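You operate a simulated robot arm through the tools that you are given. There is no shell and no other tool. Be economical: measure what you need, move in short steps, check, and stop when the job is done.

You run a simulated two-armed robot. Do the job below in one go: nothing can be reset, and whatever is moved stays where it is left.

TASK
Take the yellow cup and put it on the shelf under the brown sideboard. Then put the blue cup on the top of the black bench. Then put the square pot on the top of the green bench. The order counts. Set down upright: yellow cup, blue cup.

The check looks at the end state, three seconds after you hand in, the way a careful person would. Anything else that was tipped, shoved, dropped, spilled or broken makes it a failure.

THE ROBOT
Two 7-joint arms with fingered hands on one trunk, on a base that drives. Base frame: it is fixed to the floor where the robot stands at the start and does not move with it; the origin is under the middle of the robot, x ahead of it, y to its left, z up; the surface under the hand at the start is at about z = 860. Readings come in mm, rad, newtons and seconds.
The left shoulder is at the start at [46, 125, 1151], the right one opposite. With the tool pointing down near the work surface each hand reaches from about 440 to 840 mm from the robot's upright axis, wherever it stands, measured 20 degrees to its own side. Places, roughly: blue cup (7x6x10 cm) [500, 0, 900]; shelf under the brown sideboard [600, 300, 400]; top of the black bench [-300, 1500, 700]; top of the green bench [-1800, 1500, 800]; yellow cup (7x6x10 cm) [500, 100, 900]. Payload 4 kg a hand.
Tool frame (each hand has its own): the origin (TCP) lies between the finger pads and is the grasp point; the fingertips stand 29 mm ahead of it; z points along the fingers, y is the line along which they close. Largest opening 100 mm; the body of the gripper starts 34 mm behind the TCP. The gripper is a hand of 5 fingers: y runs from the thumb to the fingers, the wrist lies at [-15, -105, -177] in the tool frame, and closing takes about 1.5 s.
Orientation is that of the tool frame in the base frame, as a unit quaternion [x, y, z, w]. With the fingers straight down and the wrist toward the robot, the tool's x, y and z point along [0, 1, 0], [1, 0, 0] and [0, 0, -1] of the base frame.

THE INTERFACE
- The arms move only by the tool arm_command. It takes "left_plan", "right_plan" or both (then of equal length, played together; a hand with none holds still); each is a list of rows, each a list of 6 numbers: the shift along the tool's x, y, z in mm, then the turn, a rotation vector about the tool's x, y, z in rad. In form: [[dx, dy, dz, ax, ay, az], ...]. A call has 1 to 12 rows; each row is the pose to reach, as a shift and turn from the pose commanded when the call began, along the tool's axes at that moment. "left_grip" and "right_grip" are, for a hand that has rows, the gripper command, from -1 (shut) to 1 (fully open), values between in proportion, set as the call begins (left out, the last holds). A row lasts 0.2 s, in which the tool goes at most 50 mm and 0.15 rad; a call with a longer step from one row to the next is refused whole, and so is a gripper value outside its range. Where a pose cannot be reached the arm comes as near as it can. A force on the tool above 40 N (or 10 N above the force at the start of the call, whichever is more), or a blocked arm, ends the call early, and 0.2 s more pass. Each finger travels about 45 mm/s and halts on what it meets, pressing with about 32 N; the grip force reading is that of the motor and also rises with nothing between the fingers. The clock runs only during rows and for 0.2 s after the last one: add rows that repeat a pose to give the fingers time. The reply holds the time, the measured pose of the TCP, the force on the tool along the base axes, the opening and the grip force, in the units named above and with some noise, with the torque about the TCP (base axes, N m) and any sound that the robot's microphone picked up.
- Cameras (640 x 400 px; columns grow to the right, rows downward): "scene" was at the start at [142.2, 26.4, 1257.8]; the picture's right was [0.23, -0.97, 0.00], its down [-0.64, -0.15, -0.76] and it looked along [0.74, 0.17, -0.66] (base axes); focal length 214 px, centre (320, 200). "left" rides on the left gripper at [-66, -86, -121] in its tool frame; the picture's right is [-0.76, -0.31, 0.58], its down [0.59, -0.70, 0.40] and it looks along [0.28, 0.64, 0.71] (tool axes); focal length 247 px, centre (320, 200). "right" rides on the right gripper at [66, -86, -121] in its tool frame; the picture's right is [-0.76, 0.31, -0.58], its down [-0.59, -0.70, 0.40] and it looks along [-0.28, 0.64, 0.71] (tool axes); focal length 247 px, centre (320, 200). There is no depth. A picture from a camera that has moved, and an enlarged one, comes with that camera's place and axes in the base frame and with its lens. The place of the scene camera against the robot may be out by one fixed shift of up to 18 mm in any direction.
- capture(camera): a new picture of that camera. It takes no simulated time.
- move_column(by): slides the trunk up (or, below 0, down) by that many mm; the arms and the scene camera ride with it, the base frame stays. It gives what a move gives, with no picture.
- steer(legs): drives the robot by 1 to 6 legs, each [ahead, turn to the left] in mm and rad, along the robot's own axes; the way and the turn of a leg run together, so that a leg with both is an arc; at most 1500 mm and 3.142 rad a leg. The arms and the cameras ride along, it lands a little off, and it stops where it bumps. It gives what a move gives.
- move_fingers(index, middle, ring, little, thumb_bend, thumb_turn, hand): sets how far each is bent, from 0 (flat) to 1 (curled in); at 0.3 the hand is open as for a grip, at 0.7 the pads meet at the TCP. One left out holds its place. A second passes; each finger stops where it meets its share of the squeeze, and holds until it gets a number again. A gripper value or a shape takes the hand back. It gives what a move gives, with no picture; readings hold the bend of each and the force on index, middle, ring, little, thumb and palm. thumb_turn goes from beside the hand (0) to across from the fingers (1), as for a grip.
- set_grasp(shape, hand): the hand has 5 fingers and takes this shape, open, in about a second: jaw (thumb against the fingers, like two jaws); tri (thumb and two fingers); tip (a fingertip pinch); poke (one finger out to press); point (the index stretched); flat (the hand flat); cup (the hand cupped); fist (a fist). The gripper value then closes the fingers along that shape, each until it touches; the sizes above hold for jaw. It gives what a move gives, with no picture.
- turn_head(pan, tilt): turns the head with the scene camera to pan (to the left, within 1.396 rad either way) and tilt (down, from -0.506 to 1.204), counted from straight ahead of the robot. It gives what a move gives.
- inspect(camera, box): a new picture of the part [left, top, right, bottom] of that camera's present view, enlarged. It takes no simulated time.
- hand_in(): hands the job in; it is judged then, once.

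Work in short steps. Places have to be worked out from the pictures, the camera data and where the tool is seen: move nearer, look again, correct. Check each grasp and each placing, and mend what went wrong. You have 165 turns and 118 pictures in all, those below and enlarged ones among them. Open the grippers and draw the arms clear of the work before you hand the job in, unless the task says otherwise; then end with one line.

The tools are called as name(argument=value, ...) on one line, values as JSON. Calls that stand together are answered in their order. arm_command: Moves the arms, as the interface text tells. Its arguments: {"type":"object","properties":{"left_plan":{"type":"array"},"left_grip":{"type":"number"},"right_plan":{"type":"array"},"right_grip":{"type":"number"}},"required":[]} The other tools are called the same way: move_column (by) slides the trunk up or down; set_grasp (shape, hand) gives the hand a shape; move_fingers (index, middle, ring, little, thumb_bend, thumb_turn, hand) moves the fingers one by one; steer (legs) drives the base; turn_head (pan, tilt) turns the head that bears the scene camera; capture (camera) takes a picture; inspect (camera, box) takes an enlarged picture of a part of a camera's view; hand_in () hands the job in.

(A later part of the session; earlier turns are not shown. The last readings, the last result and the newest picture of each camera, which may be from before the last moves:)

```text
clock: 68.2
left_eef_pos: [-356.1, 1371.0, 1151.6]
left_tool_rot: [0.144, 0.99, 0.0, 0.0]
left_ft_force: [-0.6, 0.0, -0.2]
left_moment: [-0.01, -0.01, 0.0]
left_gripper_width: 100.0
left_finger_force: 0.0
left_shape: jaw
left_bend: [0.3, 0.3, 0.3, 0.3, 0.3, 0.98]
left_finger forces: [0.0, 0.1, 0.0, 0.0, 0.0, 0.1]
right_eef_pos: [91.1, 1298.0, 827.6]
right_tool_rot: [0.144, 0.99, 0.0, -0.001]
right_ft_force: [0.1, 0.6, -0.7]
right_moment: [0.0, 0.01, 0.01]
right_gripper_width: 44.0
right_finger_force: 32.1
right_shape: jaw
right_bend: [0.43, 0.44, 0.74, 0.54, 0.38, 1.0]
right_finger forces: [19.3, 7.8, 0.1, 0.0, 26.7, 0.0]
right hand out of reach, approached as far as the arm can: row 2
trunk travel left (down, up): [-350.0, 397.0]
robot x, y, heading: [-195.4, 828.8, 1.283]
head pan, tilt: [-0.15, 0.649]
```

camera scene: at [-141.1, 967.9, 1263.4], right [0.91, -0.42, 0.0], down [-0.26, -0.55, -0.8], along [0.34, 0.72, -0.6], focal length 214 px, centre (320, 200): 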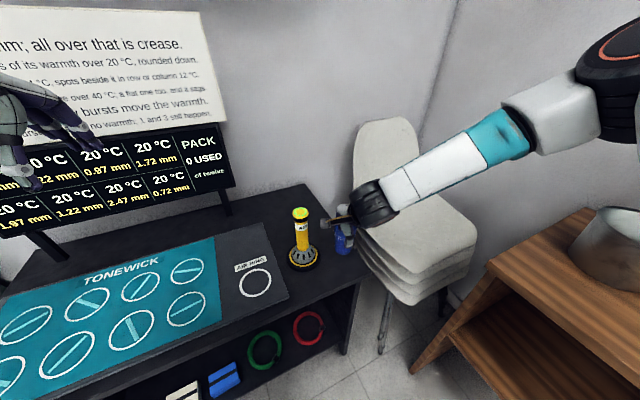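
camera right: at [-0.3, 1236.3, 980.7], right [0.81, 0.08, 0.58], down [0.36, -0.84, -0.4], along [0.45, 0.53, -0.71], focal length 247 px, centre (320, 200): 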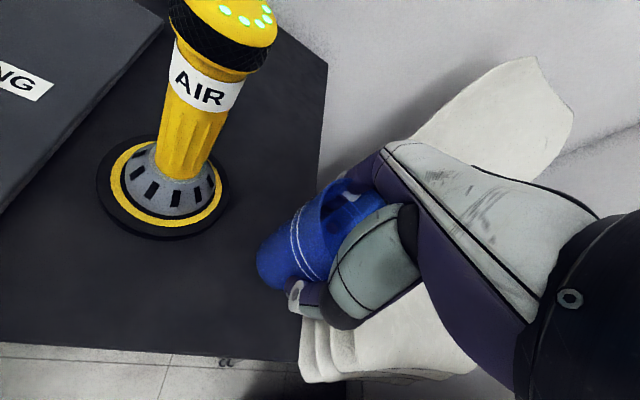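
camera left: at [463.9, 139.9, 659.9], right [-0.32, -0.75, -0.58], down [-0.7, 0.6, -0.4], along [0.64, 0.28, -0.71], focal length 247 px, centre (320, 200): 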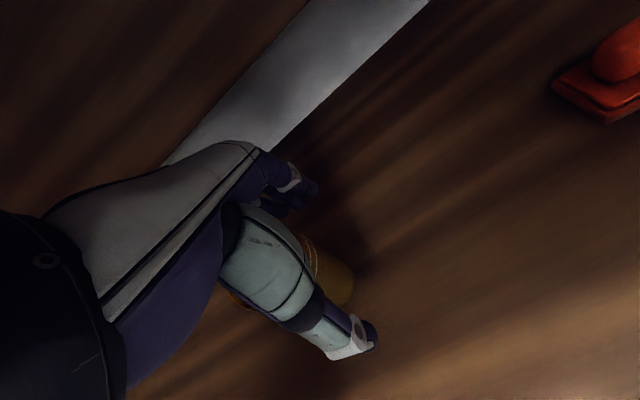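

The arm is at its limit here, so I lower the rest with the trunk.

move_column(by=-6)

capture(camera="right")

```text
clock: 68.8
left_eef_pos: [-355.8, 1369.2, 1145.5]
left_tool_rot: [0.144, 0.99, 0.0, 0.001]
left_ft_force: [-0.5, 0.0, 0.6]
left_moment: [-0.01, -0.02, -0.01]
left_gripper_width: 99.8
left_finger_force: 0.1
left_shape: jaw
left_bend: [0.3, 0.3, 0.3, 0.3, 0.3, 0.98]
left_finger forces: [0.0, 0.0, 0.0, 0.0, 0.1, 0.0]
right_eef_pos: [88.6, 1298.6, 820.9]
right_tool_rot: [0.143, 0.99, 0.001, 0.0]
right_ft_force: [0.8, -0.6, -0.9]
right_moment: [-0.03, -0.02, 0.01]
right_gripper_width: 44.1
right_finger_force: 31.9
right_shape: jaw
right_bend: [0.43, 0.44, 0.74, 0.54, 0.38, 1.0]
right_finger forces: [19.4, 7.8, 0.1, 0.0, 26.7, 0.0]
trunk travel left (down, up): [-344.0, 403.0]
robot x, y, heading: [-197.5, 826.3, 1.283]
head pan, tilt: [-0.15, 0.649]
```

```text
62 pictures are left
camera right: at [1.8, 1235.0, 941.4], right [0.81, 0.08, 0.58], down [0.36, -0.84, -0.4], along [0.45, 0.54, -0.71], focal length 247 px, centre (320, 200)
```

right: 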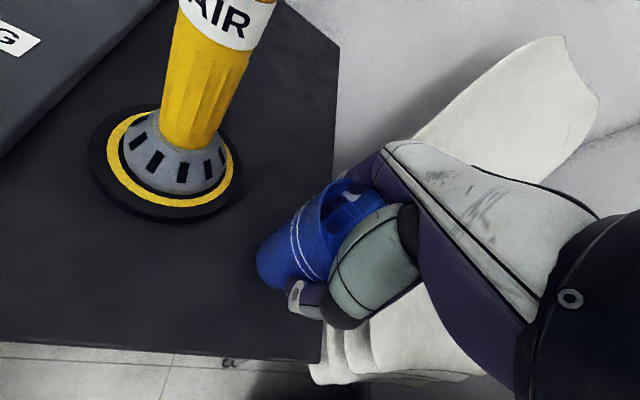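

Still no contact; the top may be nearer z≈745. I lower further in small trunk steps.

move_column(by=-6)

move_column(by=-4)

```text
clock: 69.3
left_eef_pos: [-355.5, 1370.2, 1138.8]
left_tool_rot: [0.145, 0.99, 0.0, -0.001]
left_ft_force: [-0.1, -0.6, 0.3]
left_moment: [-0.01, -0.01, -0.01]
left_gripper_width: 99.9
left_finger_force: 0.1
left_shape: jaw
left_bend: [0.3, 0.3, 0.3, 0.3, 0.3, 0.98]
left_finger forces: [0.0, 0.0, 0.0, 0.0, 0.0, 0.1]
right_eef_pos: [89.6, 1297.8, 814.5]
right_tool_rot: [0.144, 0.99, 0.0, -0.001]
right_ft_force: [0.1, -0.2, 0.5]
right_moment: [0.0, 0.03, 0.04]
right_gripper_width: 44.3
right_finger_force: 32.4
right_shape: jaw
right_bend: [0.43, 0.44, 0.74, 0.54, 0.38, 1.0]
right_finger forces: [19.4, 7.8, 0.0, 0.0, 26.7, 0.0]
trunk travel left (down, up): [-338.0, 409.0]
robot x, y, heading: [-191.8, 829.7, 1.285]
head pan, tilt: [-0.15, 0.649]
```

```text
clock: 69.9
left_eef_pos: [-356.5, 1371.2, 1134.6]
left_tool_rot: [0.145, 0.989, 0.0, -0.001]
left_ft_force: [0.6, 0.0, -0.8]
left_moment: [0.01, -0.02, 0.03]
left_gripper_width: 99.9
left_finger_force: 0.1
left_shape: jaw
left_bend: [0.3, 0.3, 0.3, 0.3, 0.3, 0.98]
left_finger forces: [0.1, 0.0, 0.0, 0.1, 0.1, 0.0]
right_eef_pos: [89.2, 1298.3, 811.1]
right_tool_rot: [0.143, 0.99, 0.0, -0.001]
right_ft_force: [0.3, -0.5, -0.5]
right_moment: [0.0, 0.0, -0.01]
right_gripper_width: 44.0
right_finger_force: 31.8
right_shape: jaw
right_bend: [0.43, 0.44, 0.74, 0.54, 0.38, 1.0]
right_finger forces: [19.4, 7.8, 0.0, 0.1, 26.7, 0.1]
trunk travel left (down, up): [-334.0, 413.0]
robot x, y, heading: [-198.5, 826.8, 1.286]
head pan, tilt: [-0.15, 0.649]
```

inspect(camera="right", box=[180, 150, 400, 380])

inspect(camera="scene", box=[260, 180, 420, 310])

```text
1.74 times, centred on (290, 265) of right
camera zoom: at [1.8, 1235.1, 931.4], right [0.81, 0.08, 0.58], down [0.36, -0.84, -0.4], along [0.45, 0.54, -0.71], focal length 430 px, centre (372, 87)
```

zoom: 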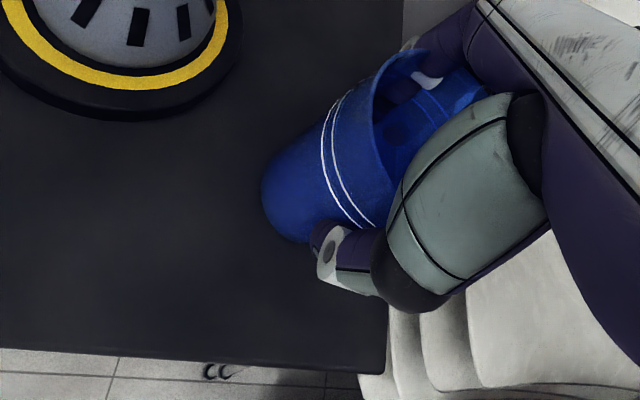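

```text
3.08 times, centred on (340, 245) of scene
camera zoom: at [-140.1, 971.4, 1247.0], right [0.91, -0.42, 0.0], down [-0.26, -0.55, -0.8], along [0.34, 0.72, -0.6], focal length 660 px, centre (258, 62)
```

zoom: 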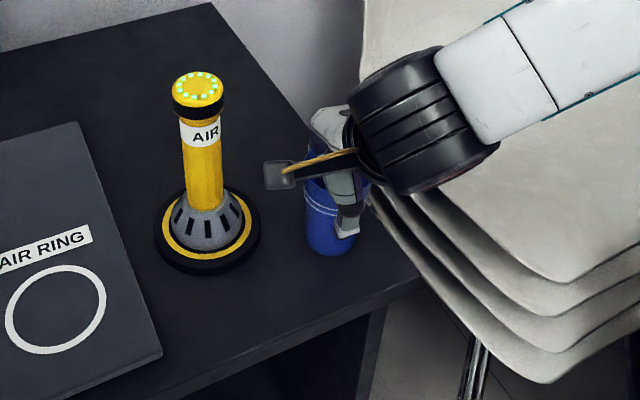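

Better triangulation gives the top at z≈738; the cup base is at ≈743. Small steps on.

move_column(by=-4)

move_column(by=-3)

```text
clock: 70.4
left_eef_pos: [-356.1, 1368.6, 1130.2]
left_tool_rot: [0.145, 0.989, -0.001, 0.0]
left_ft_force: [-1.0, -0.3, -0.3]
left_moment: [-0.01, 0.0, -0.02]
left_gripper_width: 99.9
left_finger_force: 0.0
left_shape: jaw
left_bend: [0.3, 0.3, 0.3, 0.3, 0.3, 0.98]
left_finger forces: [0.0, 0.0, 0.0, 0.1, 0.0, 0.1]
right_eef_pos: [89.1, 1298.8, 808.9]
right_tool_rot: [0.144, 0.99, 0.002, -0.002]
right_ft_force: [-0.1, -0.9, 9.4]
right_moment: [-0.25, 0.0, 0.0]
right_gripper_width: 44.3
right_finger_force: 31.7
right_shape: jaw
right_bend: [0.43, 0.44, 0.74, 0.54, 0.37, 1.0]
right_finger forces: [21.8, 8.1, 0.1, 0.0, 28.7, 0.0]
trunk travel left (down, up): [-330.0, 417.0]
robot x, y, heading: [-192.0, 828.2, 1.283]
head pan, tilt: [-0.15, 0.649]
```

```text
clock: 70.9
left_eef_pos: [-356.7, 1368.8, 1129.0]
left_tool_rot: [0.144, 0.99, 0.0, 0.0]
left_ft_force: [-0.3, 0.7, 0.4]
left_moment: [0.0, 0.02, -0.02]
left_gripper_width: 99.7
left_finger_force: 0.1
left_shape: jaw
left_bend: [0.3, 0.3, 0.3, 0.3, 0.3, 0.98]
left_finger forces: [0.1, 0.0, 0.0, 0.1, 0.0, 0.0]
right_eef_pos: [89.2, 1299.4, 807.5]
right_tool_rot: [0.144, 0.99, 0.003, -0.001]
right_ft_force: [0.9, 2.8, 26.6]
right_moment: [-0.36, 0.09, -0.03]
right_gripper_width: 45.7
right_finger_force: 32.3
right_shape: jaw
right_bend: [0.43, 0.44, 0.74, 0.54, 0.35, 1.0]
right_finger forces: [26.9, 8.8, 0.1, 0.0, 31.0, 0.0]
trunk travel left (down, up): [-327.0, 420.0]
robot x, y, heading: [-193.9, 829.3, 1.283]
head pan, tilt: [-0.15, 0.649]
```

Contact (26 N) — a bit more than needed, so I raise the trunk 3 mm and then open.

move_column(by=2.5)

arm_command(right_plan=[[0, 0, 0, 0, 0, 0], [0, 0, 0, 0, 0, 0], [0, 0, 0, 0, 0, 0], [0, 0, 0, 0, 0, 0], [0, 0, 0, 0, 0, 0], [0, 0, 0, 0, 0, 0], [0, 0, 0, 0, 0, 0], [0, 0, 0, 0, 0, 0]], right_grip=1)

capture(camera="right")

inspect(camera="scene", box=[260, 180, 420, 310])

```text
clock: 71.4
left_eef_pos: [-358.0, 1369.7, 1131.1]
left_tool_rot: [0.144, 0.99, 0.0, 0.0]
left_ft_force: [-0.2, 0.7, 0.6]
left_moment: [-0.02, 0.01, 0.01]
left_gripper_width: 99.7
left_finger_force: 0.0
left_shape: jaw
left_bend: [0.3, 0.3, 0.3, 0.3, 0.3, 0.98]
left_finger forces: [0.0, 0.0, 0.0, 0.0, 0.1, 0.0]
right_eef_pos: [88.7, 1299.8, 807.5]
right_tool_rot: [0.144, 0.99, 0.002, 0.0]
right_ft_force: [0.4, 4.9, 21.9]
right_moment: [-0.06, 0.0, -0.02]
right_gripper_width: 45.8
right_finger_force: 31.2
right_shape: jaw
right_bend: [0.42, 0.43, 0.74, 0.54, 0.35, 1.0]
right_finger forces: [26.4, 9.4, 0.1, 0.0, 28.7, 0.1]
trunk travel left (down, up): [-330.0, 417.0]
robot x, y, heading: [-199.2, 829.0, 1.282]
head pan, tilt: [-0.15, 0.649]
```

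```text
clock: 73.2
left_eef_pos: [-356.1, 1370.6, 1129.7]
left_tool_rot: [0.145, 0.989, 0.0, 0.0]
left_ft_force: [-0.2, -0.3, 0.1]
left_moment: [-0.02, 0.03, 0.04]
left_gripper_width: 99.9
left_finger_force: 0.1
left_shape: jaw
left_bend: [0.3, 0.3, 0.3, 0.3, 0.3, 0.98]
left_finger forces: [0.0, 0.1, 0.0, 0.0, 0.0, 0.0]
right_eef_pos: [89.2, 1298.8, 806.4]
right_tool_rot: [0.143, 0.99, 0.001, -0.001]
right_ft_force: [-0.3, 0.2, -0.4]
right_moment: [-0.03, 0.03, -0.01]
right_gripper_width: 99.7
right_finger_force: 0.1
right_shape: jaw
right_bend: [0.3, 0.3, 0.3, 0.3, 0.3, 0.98]
right_finger forces: [0.0, 0.0, 0.1, 0.1, 0.0, 0.0]
trunk travel left (down, up): [-330.0, 417.0]
robot x, y, heading: [-194.9, 829.7, 1.291]
head pan, tilt: [-0.15, 0.649]
```

```text
59 pictures are left
camera right: at [1.9, 1235.3, 926.8], right [0.81, 0.08, 0.58], down [0.36, -0.84, -0.4], along [0.45, 0.54, -0.71], focal length 247 px, centre (320, 200)
```

right: 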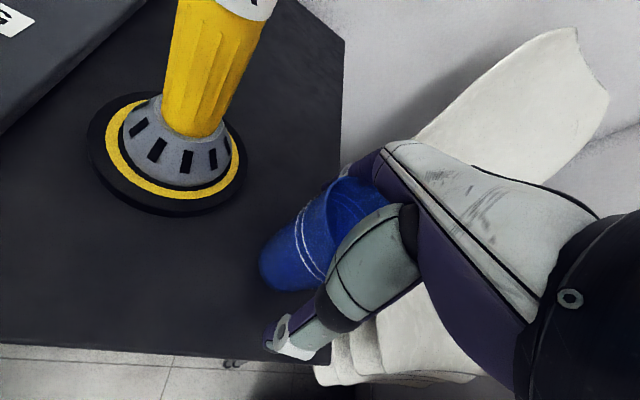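

```text
3.08 times, centred on (340, 245) of scene
camera zoom: at [-139.7, 972.6, 1242.4], right [0.91, -0.42, 0.0], down [-0.26, -0.55, -0.8], along [0.34, 0.72, -0.6], focal length 660 px, centre (258, 62)
```

zoom: 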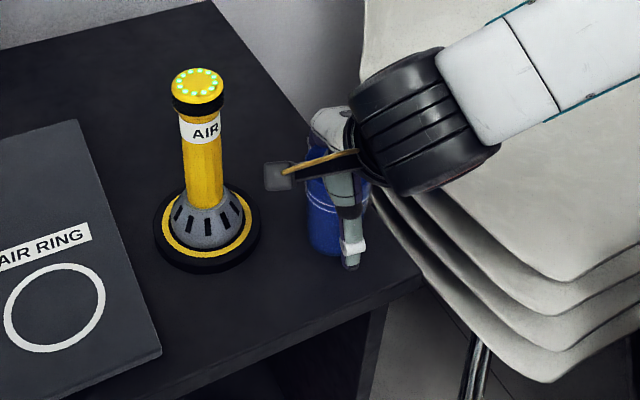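

The cup stands free. I lift the hand straight up.

arm_command(right_plan=[[0, 0, -12, 0, 0, 0], [0, 0, -30, 0, 0, 0], [0, 0, -60, 0, 0, 0], [0, 0, -95, 0, 0, 0], [0, 0, -130, 0, 0, 0], [0, 0, -170, 0, 0, 0], [0, 0, -210, 0, 0, 0]])

capture(camera="right")

capture(camera="scene")

```text
clock: 74.8
left_eef_pos: [-355.0, 1371.2, 1130.9]
left_tool_rot: [0.144, 0.99, 0.0, -0.001]
left_ft_force: [0.2, 0.6, -0.1]
left_moment: [0.02, 0.0, -0.01]
left_gripper_width: 99.5
left_finger_force: 0.0
left_shape: jaw
left_bend: [0.3, 0.3, 0.3, 0.3, 0.3, 0.98]
left_finger forces: [0.1, 0.0, 0.1, 0.0, 0.0, 0.1]
right_eef_pos: [92.0, 1296.2, 1017.3]
right_tool_rot: [0.143, 0.99, 0.0, -0.001]
right_ft_force: [-0.2, 0.1, 0.9]
right_moment: [0.01, -0.02, 0.01]
right_gripper_width: 99.9
right_finger_force: 0.1
right_shape: jaw
right_bend: [0.3, 0.3, 0.3, 0.3, 0.3, 0.98]
right_finger forces: [0.1, 0.0, 0.0, 0.0, 0.0, 0.0]
trunk travel left (down, up): [-330.0, 417.0]
robot x, y, heading: [-199.0, 830.5, 1.285]
head pan, tilt: [-0.15, 0.649]
```

```text
57 pictures are left
camera right: at [3.6, 1232.6, 1137.2], right [0.81, 0.08, 0.58], down [0.36, -0.84, -0.4], along [0.45, 0.53, -0.71], focal length 247 px, centre (320, 200)
```

right: 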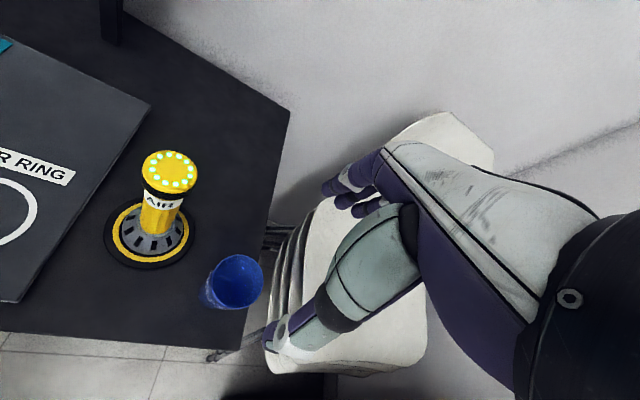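

```text
56 pictures are left
camera scene: at [-140.0, 972.1, 1242.5], right [0.91, -0.42, 0.0], down [-0.26, -0.55, -0.8], along [0.34, 0.72, -0.6], focal length 214 px, centre (320, 200)
```

scene: 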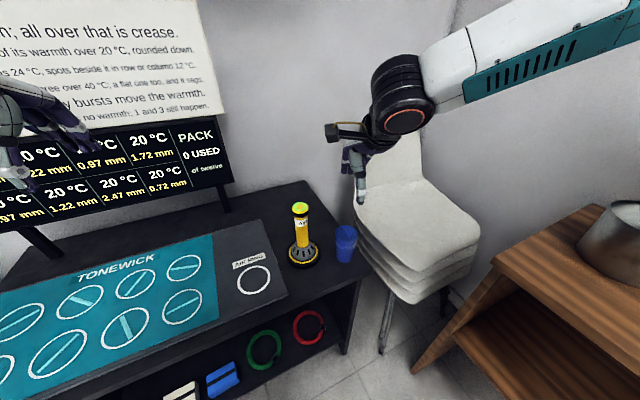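

The blue cup stands on the black bench. Now I back away and search for the square pot.

inspect(camera="scene", box=[540, 160, 640, 320])

steer(legs=[[-500, 0]])

turn_head(pan=1.2, tilt=0.3)

capture(camera="scene")

```text
2.50 times, centred on (590, 240) of scene
camera zoom: at [-140.0, 972.1, 1242.5], right [0.91, -0.42, 0.0], down [-0.26, -0.55, -0.8], along [0.34, 0.72, -0.6], focal length 536 px, centre (-355, 100)
```

zoom: 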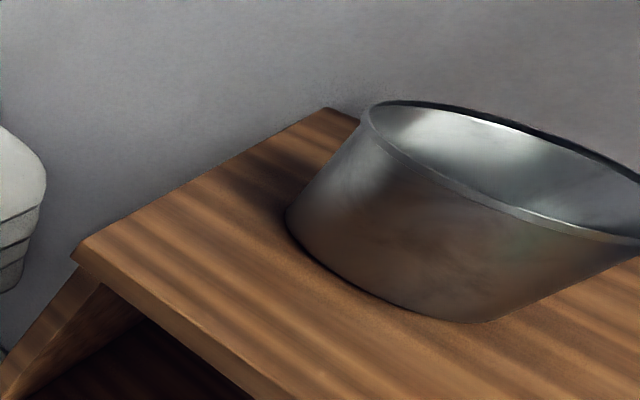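

```text
clock: 77.7
left_eef_pos: [-489.4, 914.6, 1130.9]
left_tool_rot: [0.146, 0.989, 0.0, 0.001]
left_ft_force: [-0.2, -0.2, 0.8]
left_moment: [0.03, -0.04, -0.01]
left_gripper_width: 99.8
left_finger_force: 0.1
left_shape: jaw
left_bend: [0.3, 0.3, 0.3, 0.3, 0.3, 0.98]
left_finger forces: [0.0, 0.1, 0.1, 0.0, 0.1, 0.0]
right_eef_pos: [-42.0, 840.0, 1015.4]
right_tool_rot: [0.145, 0.989, 0.001, -0.001]
right_ft_force: [-0.6, -0.6, 1.1]
right_moment: [0.03, 0.03, -0.03]
right_gripper_width: 99.6
right_finger_force: 0.0
right_shape: jaw
right_bend: [0.3, 0.3, 0.3, 0.3, 0.3, 0.98]
right_finger forces: [0.1, 0.0, 0.0, 0.0, 0.1, 0.0]
trunk travel left (down, up): [-330.0, 417.0]
robot x, y, heading: [-330.0, 369.6, 1.28]
head pan, tilt: [-0.15, 0.649]
```

```text
clock: 79.2
left_eef_pos: [-490.2, 915.3, 1130.4]
left_tool_rot: [0.146, 0.989, -0.001, 0.001]
left_ft_force: [0.0, 0.3, 0.4]
left_moment: [-0.01, -0.03, -0.03]
left_gripper_width: 99.6
left_finger_force: 0.1
left_shape: jaw
left_bend: [0.3, 0.3, 0.3, 0.3, 0.3, 0.98]
left_finger forces: [0.1, 0.0, 0.0, 0.0, 0.0, 0.1]
right_eef_pos: [-42.3, 839.4, 1016.4]
right_tool_rot: [0.145, 0.989, 0.0, -0.001]
right_ft_force: [0.0, -0.2, 0.0]
right_moment: [-0.01, 0.04, 0.0]
right_gripper_width: 99.5
right_finger_force: 0.0
right_shape: jaw
right_bend: [0.3, 0.3, 0.3, 0.3, 0.3, 0.98]
right_finger forces: [0.0, 0.1, 0.1, 0.0, 0.0, 0.0]
trunk travel left (down, up): [-330.0, 417.0]
robot x, y, heading: [-333.9, 371.6, 1.283]
head pan, tilt: [1.201, 0.3]
```

```text
54 pictures are left
camera scene: at [-385.3, 494.9, 1274.2], right [0.61, 0.79, 0.0], down [0.23, -0.18, -0.96], along [-0.75, 0.59, -0.3], focal length 214 px, centre (320, 200)
```

scene: 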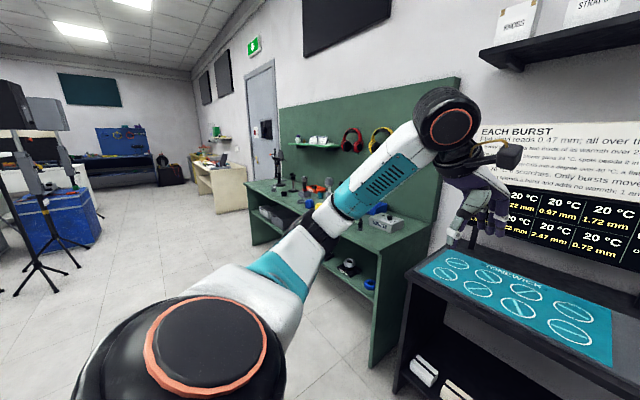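

That vessel on the sideboard is round, so the square pot is elsewhere. I turn the robot around to view the rest of the room.

steer(legs=[[0, 1.86]])

turn_head(pan=0.0, tilt=0.3)

capture(camera="scene")

turn_head(pan=1.3, tilt=0.3)

capture(camera="scene")

```text
clock: 84.0
left_eef_pos: [-826.5, 94.2, 1129.5]
left_tool_rot: [-0.684, 0.729, 0.001, 0.0]
left_ft_force: [0.1, -0.9, 0.5]
left_moment: [0.01, -0.01, -0.02]
left_gripper_width: 99.8
left_finger_force: 0.0
left_shape: jaw
left_bend: [0.3, 0.3, 0.3, 0.3, 0.3, 0.98]
left_finger forces: [0.1, 0.0, 0.0, 0.0, 0.0, 0.0]
right_eef_pos: [-854.6, 546.4, 1015.6]
right_tool_rot: [-0.684, 0.729, -0.001, -0.001]
right_ft_force: [-1.2, 0.7, 0.7]
right_moment: [0.02, 0.01, 0.02]
right_gripper_width: 100.1
right_finger_force: 0.1
right_shape: jaw
right_bend: [0.3, 0.3, 0.3, 0.3, 0.3, 0.98]
right_finger forces: [0.1, 0.0, 0.0, 0.0, 0.0, 0.0]
trunk travel left (down, up): [-330.0, 417.0]
robot x, y, heading: [-330.1, 370.4, 3.077]
head pan, tilt: [1.201, 0.3]
```

```text
clock: 85.4
left_eef_pos: [-825.8, 94.4, 1130.0]
left_tool_rot: [-0.684, 0.73, 0.0, 0.001]
left_ft_force: [0.7, -0.1, 0.1]
left_moment: [0.0, 0.01, -0.01]
left_gripper_width: 99.7
left_finger_force: 0.0
left_shape: jaw
left_bend: [0.3, 0.3, 0.3, 0.3, 0.3, 0.98]
left_finger forces: [0.1, 0.0, 0.0, 0.0, 0.1, 0.0]
right_eef_pos: [-853.8, 546.1, 1016.8]
right_tool_rot: [-0.685, 0.729, -0.001, -0.001]
right_ft_force: [0.2, 0.1, 0.6]
right_moment: [0.02, 0.0, 0.0]
right_gripper_width: 99.8
right_finger_force: 0.2
right_shape: jaw
right_bend: [0.3, 0.3, 0.3, 0.3, 0.3, 0.98]
right_finger forces: [0.1, 0.0, 0.0, 0.0, 0.0, 0.0]
trunk travel left (down, up): [-330.0, 417.0]
robot x, y, heading: [-330.7, 370.6, 3.079]
head pan, tilt: [0.0, 0.3]
```

```text
53 pictures are left
camera scene: at [-484.8, 387.6, 1274.2], right [0.06, 1.0, 0.0], down [0.3, -0.02, -0.96], along [-0.95, 0.06, -0.3], focal length 214 px, centre (320, 200)
```

scene: 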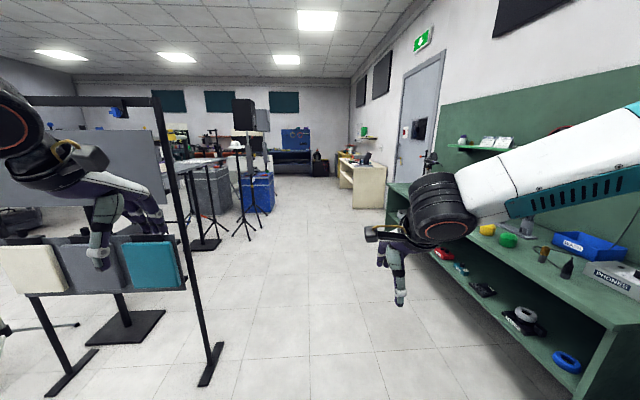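

```text
clock: 86.9
left_eef_pos: [-827.4, 94.1, 1130.1]
left_tool_rot: [-0.684, 0.73, 0.0, 0.0]
left_ft_force: [-0.6, 0.5, 0.4]
left_moment: [0.0, 0.01, -0.01]
left_gripper_width: 99.6
left_finger_force: 0.1
left_shape: jaw
left_bend: [0.3, 0.3, 0.3, 0.3, 0.3, 0.98]
left_finger forces: [0.1, 0.0, 0.0, 0.0, 0.1, 0.1]
right_eef_pos: [-853.9, 547.7, 1016.0]
right_tool_rot: [-0.685, 0.729, 0.0, -0.001]
right_ft_force: [-0.1, 0.0, -0.6]
right_moment: [0.0, 0.0, 0.02]
right_gripper_width: 99.9
right_finger_force: 0.0
right_shape: jaw
right_bend: [0.3, 0.3, 0.3, 0.3, 0.3, 0.98]
right_finger forces: [0.0, 0.0, 0.1, 0.1, 0.1, 0.1]
trunk travel left (down, up): [-330.0, 417.0]
robot x, y, heading: [-331.9, 367.2, 3.077]
head pan, tilt: [1.3, 0.3]
```

```text
52 pictures are left
camera scene: at [-422.0, 293.7, 1274.2], right [-0.95, 0.33, 0.0], down [0.1, 0.28, -0.96], along [-0.31, -0.9, -0.3], focal length 214 px, centre (320, 200)
```

scene: 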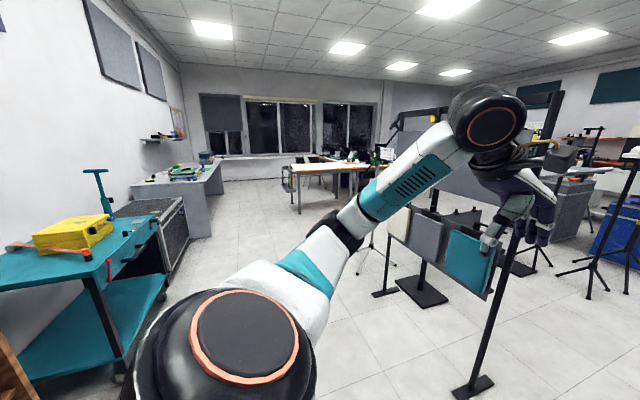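

No pot seen there yet. I zoom in on the teal cart and the benches, and look at the green bench.

inspect(camera="scene", box=[0, 120, 240, 320])

turn_head(pan=-1.0, tilt=0.4)

capture(camera="scene")

```text
2.00 times, centred on (120, 220) of scene
camera zoom: at [-422.0, 293.7, 1274.2], right [-0.95, 0.33, 0.0], down [0.1, 0.28, -0.96], along [-0.31, -0.9, -0.3], focal length 429 px, centre (720, 160)
```

zoom: 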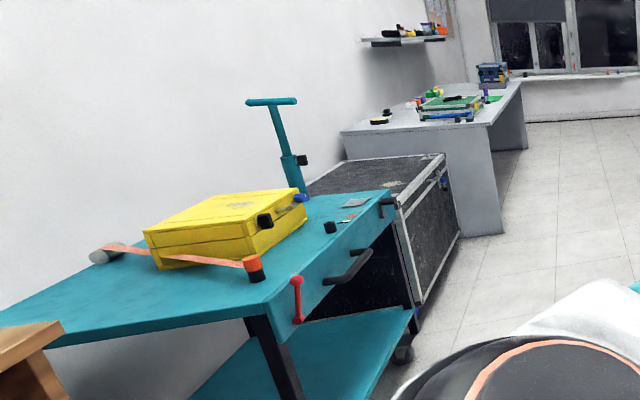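

```text
clock: 89.0
left_eef_pos: [-825.7, 93.5, 1129.4]
left_tool_rot: [-0.684, 0.729, 0.0, 0.0]
left_ft_force: [-0.1, 0.3, 0.3]
left_moment: [0.01, 0.0, 0.02]
left_gripper_width: 99.7
left_finger_force: 0.1
left_shape: jaw
left_bend: [0.3, 0.3, 0.3, 0.3, 0.3, 0.98]
left_finger forces: [0.1, 0.1, 0.1, 0.0, 0.1, 0.1]
right_eef_pos: [-853.6, 547.1, 1015.8]
right_tool_rot: [-0.685, 0.729, 0.0, -0.001]
right_ft_force: [-0.5, -0.3, 0.0]
right_moment: [-0.01, -0.01, -0.02]
right_gripper_width: 99.7
right_finger_force: 0.1
right_shape: jaw
right_bend: [0.3, 0.3, 0.3, 0.3, 0.3, 0.98]
right_finger forces: [0.0, 0.0, 0.0, 0.0, 0.1, 0.1]
trunk travel left (down, up): [-330.0, 417.0]
robot x, y, heading: [-331.5, 371.0, 3.078]
head pan, tilt: [-1.0, 0.4]
```

```text
50 pictures are left
camera scene: at [-436.8, 462.8, 1265.0], right [0.87, 0.49, 0.0], down [0.19, -0.34, -0.92], along [-0.45, 0.8, -0.39], focal length 214 px, centre (320, 200)
```

scene: 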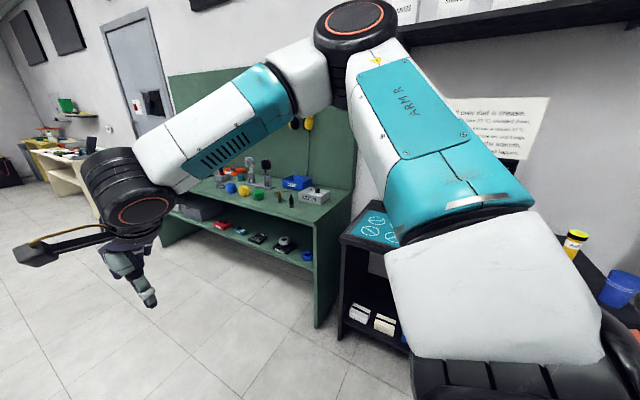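

No pot on those places either. I turn back toward the sideboard to examine the steel vessel closely; it may be the square one.

steer(legs=[[0, -2.5]])

turn_head(pan=0.0, tilt=0.4)

capture(camera="scene")

```text
clock: 95.6
left_eef_pos: [-83.7, 879.1, 1130.5]
left_tool_rot: [0.493, 0.87, 0.0, 0.0]
left_ft_force: [0.2, -0.1, -0.4]
left_moment: [-0.01, 0.03, 0.0]
left_gripper_width: 99.7
left_finger_force: 0.1
left_shape: jaw
left_bend: [0.3, 0.3, 0.3, 0.3, 0.3, 0.98]
left_finger forces: [0.1, 0.0, 0.0, 0.0, 0.0, 0.0]
right_eef_pos: [197.7, 523.4, 1015.5]
right_tool_rot: [0.491, 0.871, 0.001, -0.001]
right_ft_force: [-0.3, 0.1, 0.3]
right_moment: [-0.03, -0.02, 0.01]
right_gripper_width: 99.9
right_finger_force: 0.1
right_shape: jaw
right_bend: [0.3, 0.3, 0.3, 0.3, 0.3, 0.98]
right_finger forces: [0.0, 0.0, 0.0, 0.1, 0.0, 0.0]
trunk travel left (down, up): [-330.0, 417.0]
robot x, y, heading: [-332.1, 373.5, 0.543]
head pan, tilt: [-1.0, 0.4]
```

```text
clock: 96.8
left_eef_pos: [-82.5, 880.6, 1131.0]
left_tool_rot: [0.492, 0.87, 0.0, 0.0]
left_ft_force: [-0.5, 1.3, -0.5]
left_moment: [0.0, 0.02, 0.0]
left_gripper_width: 99.8
left_finger_force: 0.2
left_shape: jaw
left_bend: [0.3, 0.3, 0.3, 0.3, 0.3, 0.98]
left_finger forces: [0.1, 0.0, 0.0, 0.0, 0.0, 0.1]
right_eef_pos: [197.1, 523.5, 1016.1]
right_tool_rot: [0.492, 0.871, 0.001, 0.0]
right_ft_force: [-0.4, -0.7, -0.5]
right_moment: [0.05, -0.02, 0.0]
right_gripper_width: 99.9
right_finger_force: 0.1
right_shape: jaw
right_bend: [0.3, 0.3, 0.3, 0.3, 0.3, 0.98]
right_finger forces: [0.0, 0.1, 0.0, 0.0, 0.0, 0.1]
trunk travel left (down, up): [-330.0, 417.0]
robot x, y, heading: [-330.8, 370.9, 0.54]
head pan, tilt: [0.0, 0.4]
```

```text
49 pictures are left
camera scene: at [-196.9, 458.8, 1264.9], right [0.52, -0.86, 0.0], down [-0.33, -0.2, -0.92], along [0.79, 0.48, -0.39], focal length 214 px, centre (320, 200)
```

scene: 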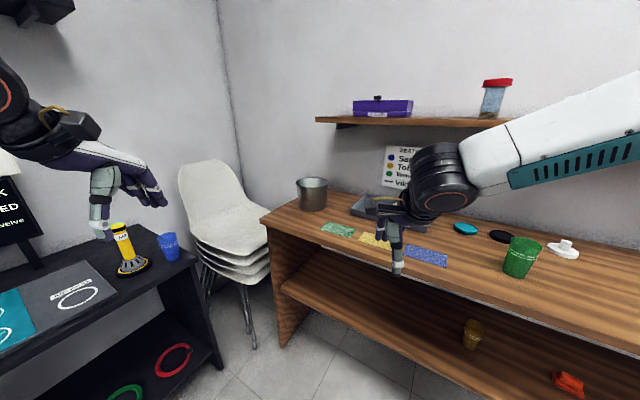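

inspect(camera="scene", box=[272, 160, 432, 260])

```text
4.00 times, centred on (352, 210) of scene
camera zoom: at [-196.9, 458.8, 1264.9], right [0.52, -0.86, 0.0], down [-0.33, -0.2, -0.92], along [0.79, 0.48, -0.39], focal length 858 px, centre (192, 160)
```

zoom: 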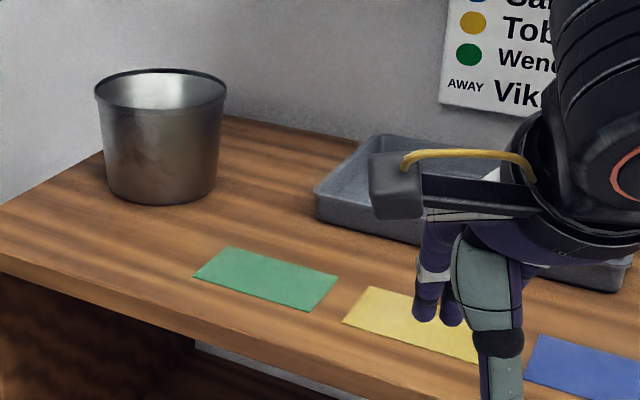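

That vessel is clearly round. I turn to face the other side of the room and zoom in on the far tables.

steer(legs=[[0, -2.1]])

turn_head(pan=0.0, tilt=0.25)

capture(camera="scene")

inspect(camera="scene", box=[240, 130, 400, 230])

```text
clock: 102.4
left_eef_pos: [-24.9, -104.6, 1129.6]
left_tool_rot: [1.0, -0.001, -0.001, -0.001]
left_ft_force: [0.9, 0.2, 0.8]
left_moment: [0.0, 0.02, -0.01]
left_gripper_width: 99.8
left_finger_force: 0.0
left_shape: jaw
left_bend: [0.3, 0.3, 0.3, 0.3, 0.3, 0.98]
left_finger forces: [0.1, 0.1, 0.1, 0.1, 0.1, 0.0]
right_eef_pos: [-475.2, -160.7, 1015.4]
right_tool_rot: [1.0, 0.0, 0.001, 0.001]
right_ft_force: [0.1, -0.2, 0.3]
right_moment: [-0.03, -0.02, 0.02]
right_gripper_width: 99.9
right_finger_force: 0.0
right_shape: jaw
right_bend: [0.3, 0.3, 0.3, 0.3, 0.3, 0.98]
right_finger forces: [0.2, 0.0, 0.0, 0.0, 0.1, 0.0]
trunk travel left (down, up): [-330.0, 417.0]
robot x, y, heading: [-333.4, 371.2, -1.572]
head pan, tilt: [0.0, 0.4]
```

```text
clock: 103.1
left_eef_pos: [-25.5, -105.2, 1130.0]
left_tool_rot: [1.0, -0.001, 0.0, -0.002]
left_ft_force: [-0.1, 0.2, 0.0]
left_moment: [0.03, -0.01, 0.0]
left_gripper_width: 100.2
left_finger_force: 0.1
left_shape: jaw
left_bend: [0.3, 0.3, 0.3, 0.3, 0.3, 0.98]
left_finger forces: [0.0, 0.1, 0.1, 0.0, 0.1, 0.0]
right_eef_pos: [-475.9, -162.2, 1016.3]
right_tool_rot: [1.0, 0.0, 0.002, 0.001]
right_ft_force: [0.2, 0.3, 0.1]
right_moment: [0.02, 0.02, 0.03]
right_gripper_width: 99.8
right_finger_force: 0.0
right_shape: jaw
right_bend: [0.3, 0.3, 0.3, 0.3, 0.3, 0.98]
right_finger forces: [0.0, 0.1, 0.0, 0.1, 0.0, 0.0]
trunk travel left (down, up): [-330.0, 417.0]
robot x, y, heading: [-328.9, 370.0, -1.571]
head pan, tilt: [0.0, 0.25]
```

```text
47 pictures are left
camera scene: at [-329.1, 222.9, 1278.9], right [-1.0, 0.0, 0.0], down [0.0, 0.25, -0.97], along [0.0, -0.97, -0.25], focal length 214 px, centre (320, 200)
```

scene: 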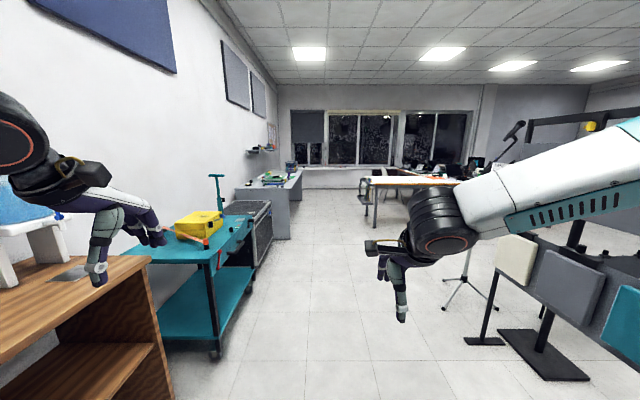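

```text
4.00 times, centred on (320, 180) of scene
camera zoom: at [-329.1, 222.9, 1278.9], right [-1.0, 0.0, 0.0], down [0.0, 0.25, -0.97], along [0.0, -0.97, -0.25], focal length 858 px, centre (320, 280)
```

zoom: 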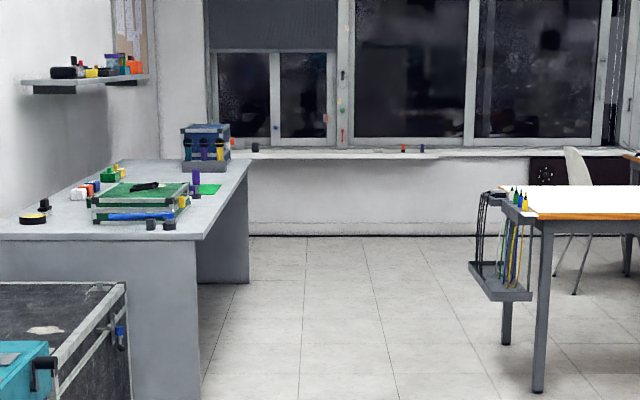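

No pot visible there. The red-lidded jar on the shelf above the sideboard may be what is meant; I turn back and look at that shelf closely.

steer(legs=[[0, 1.7]])

turn_head(pan=0.0, tilt=0.15)

capture(camera="scene")

inspect(camera="scene", box=[240, 80, 400, 180])

```text
clock: 107.5
left_eef_pos: [130.2, 698.3, 1130.6]
left_tool_rot: [0.693, 0.721, 0.0, 0.0]
left_ft_force: [-0.6, 0.3, -0.4]
left_moment: [0.01, 0.03, 0.04]
left_gripper_width: 99.8
left_finger_force: 0.0
left_shape: jaw
left_bend: [0.3, 0.3, 0.3, 0.3, 0.3, 0.98]
left_finger forces: [0.1, 0.0, 0.0, 0.0, 0.1, 0.1]
right_eef_pos: [206.1, 251.1, 1015.8]
right_tool_rot: [0.693, 0.721, 0.0, -0.001]
right_ft_force: [0.2, -0.2, 0.2]
right_moment: [0.0, 0.01, 0.0]
right_gripper_width: 99.9
right_finger_force: 0.1
right_shape: jaw
right_bend: [0.3, 0.3, 0.3, 0.3, 0.3, 0.98]
right_finger forces: [0.0, 0.0, 0.0, 0.0, 0.0, 0.0]
trunk travel left (down, up): [-330.0, 417.0]
robot x, y, heading: [-333.6, 370.8, 0.047]
head pan, tilt: [0.0, 0.25]
```

```text
clock: 108.2
left_eef_pos: [131.0, 696.6, 1130.9]
left_tool_rot: [0.694, 0.72, 0.0, 0.0]
left_ft_force: [0.2, -0.6, 0.2]
left_moment: [-0.01, -0.02, 0.03]
left_gripper_width: 99.9
left_finger_force: 0.0
left_shape: jaw
left_bend: [0.3, 0.3, 0.3, 0.3, 0.3, 0.98]
left_finger forces: [0.0, 0.0, 0.0, 0.0, 0.1, 0.0]
right_eef_pos: [206.3, 248.5, 1016.6]
right_tool_rot: [0.693, 0.721, 0.0, 0.0]
right_ft_force: [0.6, 0.1, 1.0]
right_moment: [-0.01, 0.0, 0.03]
right_gripper_width: 99.8
right_finger_force: 0.0
right_shape: jaw
right_bend: [0.3, 0.3, 0.3, 0.3, 0.3, 0.98]
right_finger forces: [0.1, 0.0, 0.1, 0.0, 0.1, 0.0]
trunk travel left (down, up): [-330.0, 417.0]
robot x, y, heading: [-329.5, 374.5, 0.042]
head pan, tilt: [0.0, 0.15]
```

```text
45 pictures are left
camera scene: at [-174.1, 384.9, 1288.1], right [0.04, -1.0, 0.0], down [-0.15, -0.01, -0.99], along [0.99, 0.04, -0.15], focal length 214 px, centre (320, 200)
```

scene: 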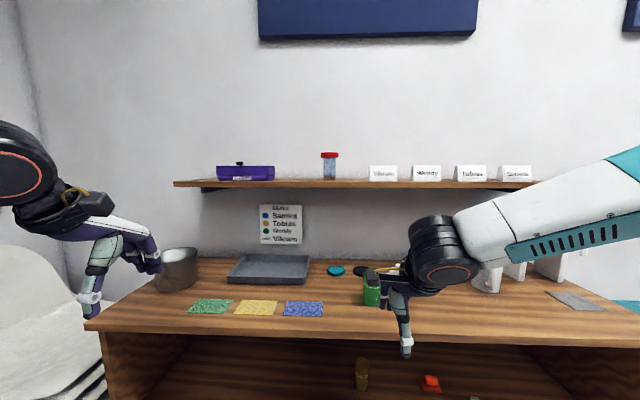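

```text
4.00 times, centred on (320, 130) of scene
camera zoom: at [-174.1, 384.9, 1288.1], right [0.04, -1.0, 0.0], down [-0.15, -0.01, -0.99], along [0.99, 0.04, -0.15], focal length 858 px, centre (320, 480)
```

zoom: 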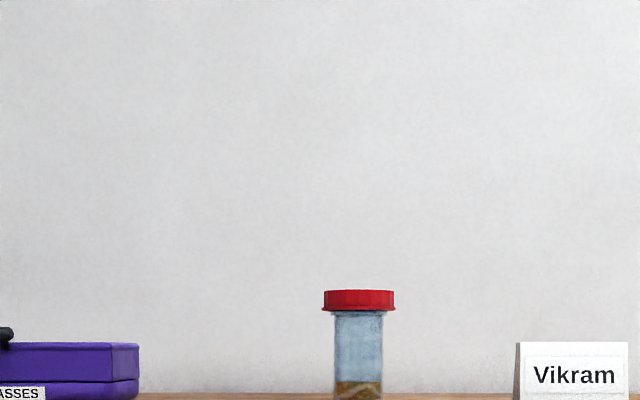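

The jar is a small coin jar, not convincingly a pot. I turn west and drive toward the green bench to examine it and the desk beyond.

steer(legs=[[0, 3.0], [700, 0]])

turn_head(pan=-0.5, tilt=0.35)

capture(camera="scene")

inspect(camera="scene", box=[120, 60, 280, 170])

```text
clock: 119.3
left_eef_pos: [-1550.9, 240.3, 1130.4]
left_tool_rot: [-0.649, 0.76, 0.0, 0.0]
left_ft_force: [0.9, 0.3, 0.0]
left_moment: [0.02, 0.0, 0.0]
left_gripper_width: 99.7
left_finger_force: 0.2
left_shape: jaw
left_bend: [0.3, 0.3, 0.3, 0.3, 0.3, 0.98]
left_finger forces: [0.0, 0.0, 0.0, 0.0, 0.1, 0.0]
right_eef_pos: [-1535.5, 694.2, 1015.1]
right_tool_rot: [-0.649, 0.761, -0.001, -0.001]
right_ft_force: [-0.1, -0.7, 0.1]
right_moment: [0.02, -0.01, -0.02]
right_gripper_width: 99.7
right_finger_force: 0.0
right_shape: jaw
right_bend: [0.3, 0.3, 0.3, 0.3, 0.3, 0.98]
right_finger forces: [0.0, 0.1, 0.0, 0.0, 0.0, 0.1]
trunk travel left (down, up): [-330.0, 417.0]
robot x, y, heading: [-1031.0, 469.4, 2.984]
head pan, tilt: [0.0, 0.15]
```

```text
clock: 120.2
left_eef_pos: [-1550.7, 241.2, 1130.1]
left_tool_rot: [-0.65, 0.76, 0.0, 0.0]
left_ft_force: [0.1, -0.1, -0.3]
left_moment: [0.04, -0.01, -0.03]
left_gripper_width: 99.7
left_finger_force: 0.0
left_shape: jaw
left_bend: [0.3, 0.3, 0.3, 0.3, 0.3, 0.98]
left_finger forces: [0.0, 0.0, 0.0, 0.0, 0.1, 0.0]
right_eef_pos: [-1535.8, 694.5, 1016.6]
right_tool_rot: [-0.649, 0.761, 0.0, -0.002]
right_ft_force: [0.1, 0.3, 0.2]
right_moment: [0.01, -0.02, 0.01]
right_gripper_width: 99.7
right_finger_force: 0.1
right_shape: jaw
right_bend: [0.3, 0.3, 0.3, 0.3, 0.3, 0.98]
right_finger forces: [0.1, 0.1, 0.0, 0.0, 0.0, 0.0]
trunk travel left (down, up): [-330.0, 417.0]
robot x, y, heading: [-1036.9, 468.2, 2.993]
head pan, tilt: [-0.499, 0.351]
```

```text
43 pictures are left
camera scene: at [-1165.2, 542.8, 1269.5], right [0.61, 0.8, 0.0], down [0.27, -0.21, -0.94], along [-0.75, 0.57, -0.34], focal length 214 px, centre (320, 200)
```

scene: 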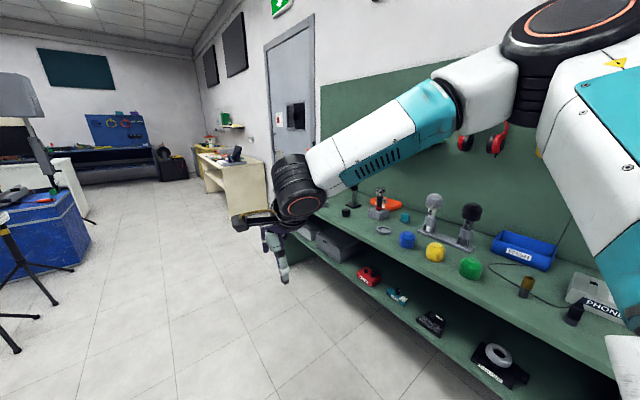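

```text
3.64 times, centred on (200, 115) of scene
camera zoom: at [-1165.2, 542.8, 1269.5], right [0.61, 0.8, 0.0], down [0.27, -0.21, -0.94], along [-0.75, 0.57, -0.34], focal length 780 px, centre (756, 509)
```

zoom: 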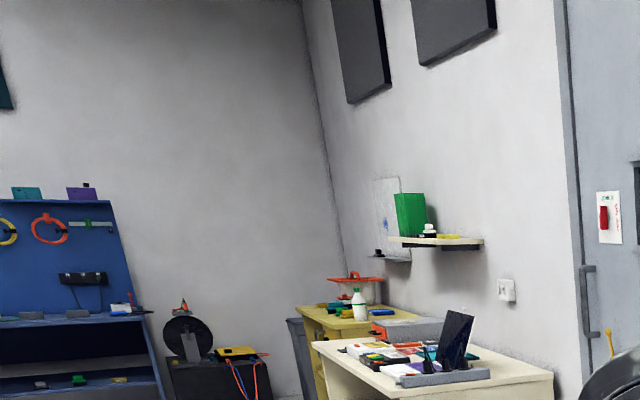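

I zoom in on the green bench and its lower shelf, and look further along it.

inspect(camera="scene", box=[330, 180, 640, 400])

turn_head(pan=0.3, tilt=0.25)

capture(camera="scene")

```text
1.82 times, centred on (485, 290) of scene
camera zoom: at [-1165.2, 542.8, 1269.5], right [0.61, 0.8, 0.0], down [0.27, -0.21, -0.94], along [-0.75, 0.57, -0.34], focal length 390 px, centre (20, 36)
```

zoom: 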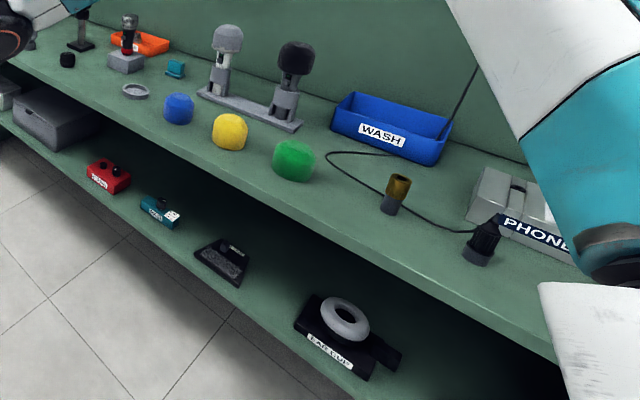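

```text
clock: 121.3
left_eef_pos: [-1549.9, 241.0, 1129.2]
left_tool_rot: [-0.649, 0.761, 0.001, 0.0]
left_ft_force: [-1.0, -0.4, 0.5]
left_moment: [0.01, -0.03, 0.01]
left_gripper_width: 99.5
left_finger_force: 0.1
left_shape: jaw
left_bend: [0.3, 0.3, 0.3, 0.3, 0.3, 0.98]
left_finger forces: [0.0, 0.0, 0.0, 0.0, 0.1, 0.0]
right_eef_pos: [-1535.4, 695.7, 1015.7]
right_tool_rot: [-0.65, 0.76, -0.001, 0.0]
right_ft_force: [-1.1, -0.3, -0.1]
right_moment: [-0.01, -0.02, 0.03]
right_gripper_width: 99.9
right_finger_force: 0.1
right_shape: jaw
right_bend: [0.3, 0.3, 0.3, 0.3, 0.3, 0.98]
right_finger forces: [0.0, 0.0, 0.0, 0.1, 0.0, 0.0]
trunk travel left (down, up): [-330.0, 417.0]
robot x, y, heading: [-1033.5, 472.5, 2.99]
head pan, tilt: [0.3, 0.25]
```

```text
40 pictures are left
camera scene: at [-1183.4, 472.6, 1278.9], right [-0.15, 0.99, 0.0], down [0.24, 0.04, -0.97], along [-0.96, -0.14, -0.25], focal length 214 px, centre (320, 200)
```

scene: 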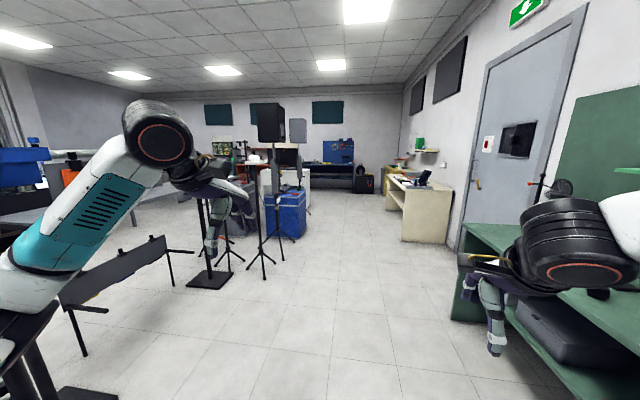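

The green bench has no pot. Next I check the wall shelf over the black bench, then the sideboard's upper shelf.

steer(legs=[[0, -1.75]])

turn_head(pan=0.0, tilt=-0.05)

capture(camera="scene")

```text
clock: 126.2
left_eef_pos: [-1142.6, 1025.3, 1130.0]
left_tool_rot: [0.188, 0.982, 0.0, 0.0]
left_ft_force: [-0.1, -1.2, -0.4]
left_moment: [0.02, 0.02, -0.01]
left_gripper_width: 100.1
left_finger_force: 0.1
left_shape: jaw
left_bend: [0.3, 0.3, 0.3, 0.3, 0.3, 0.98]
left_finger forces: [0.0, 0.1, 0.0, 0.0, 0.0, 0.0]
right_eef_pos: [-702.3, 912.5, 1016.6]
right_tool_rot: [0.188, 0.982, 0.001, 0.0]
right_ft_force: [-0.8, -0.1, -0.2]
right_moment: [-0.04, -0.01, 0.01]
right_gripper_width: 99.7
right_finger_force: 0.1
right_shape: jaw
right_bend: [0.3, 0.3, 0.3, 0.3, 0.3, 0.98]
right_finger forces: [0.0, 0.1, 0.0, 0.1, 0.0, 0.1]
trunk travel left (down, up): [-330.0, 417.0]
robot x, y, heading: [-1030.3, 468.5, 1.201]
head pan, tilt: [0.3, 0.25]
```

```text
clock: 127.0
left_eef_pos: [-1143.0, 1025.2, 1130.1]
left_tool_rot: [0.187, 0.982, 0.0, 0.0]
left_ft_force: [-0.4, 0.0, -0.7]
left_moment: [0.01, 0.01, -0.01]
left_gripper_width: 99.9
left_finger_force: 0.1
left_shape: jaw
left_bend: [0.3, 0.3, 0.3, 0.3, 0.3, 0.98]
left_finger forces: [0.0, 0.0, 0.0, 0.0, 0.1, 0.2]
right_eef_pos: [-703.0, 910.9, 1017.3]
right_tool_rot: [0.187, 0.982, 0.0, -0.001]
right_ft_force: [-0.3, 0.3, 0.0]
right_moment: [0.0, 0.0, -0.01]
right_gripper_width: 99.8
right_finger_force: 0.0
right_shape: jaw
right_bend: [0.3, 0.3, 0.3, 0.3, 0.3, 0.98]
right_finger forces: [0.1, 0.0, 0.1, 0.0, 0.1, 0.1]
trunk travel left (down, up): [-330.0, 417.0]
robot x, y, heading: [-1031.9, 466.7, 1.201]
head pan, tilt: [0.0, -0.051]
```

```text
39 pictures are left
camera scene: at [-975.0, 617.9, 1306.4], right [0.93, -0.36, 0.0], down [0.02, 0.05, -1.0], along [0.36, 0.93, 0.05], focal length 214 px, centre (320, 200)
```

scene: 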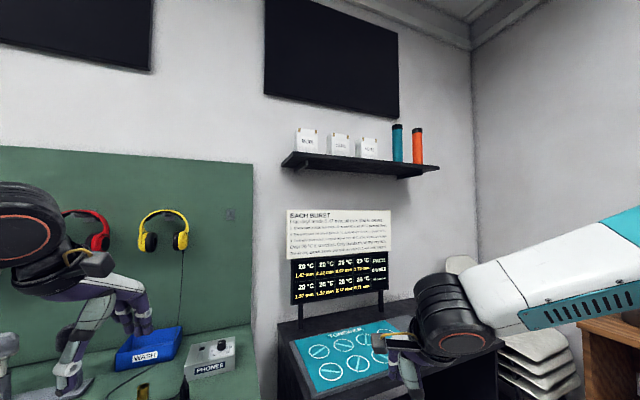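

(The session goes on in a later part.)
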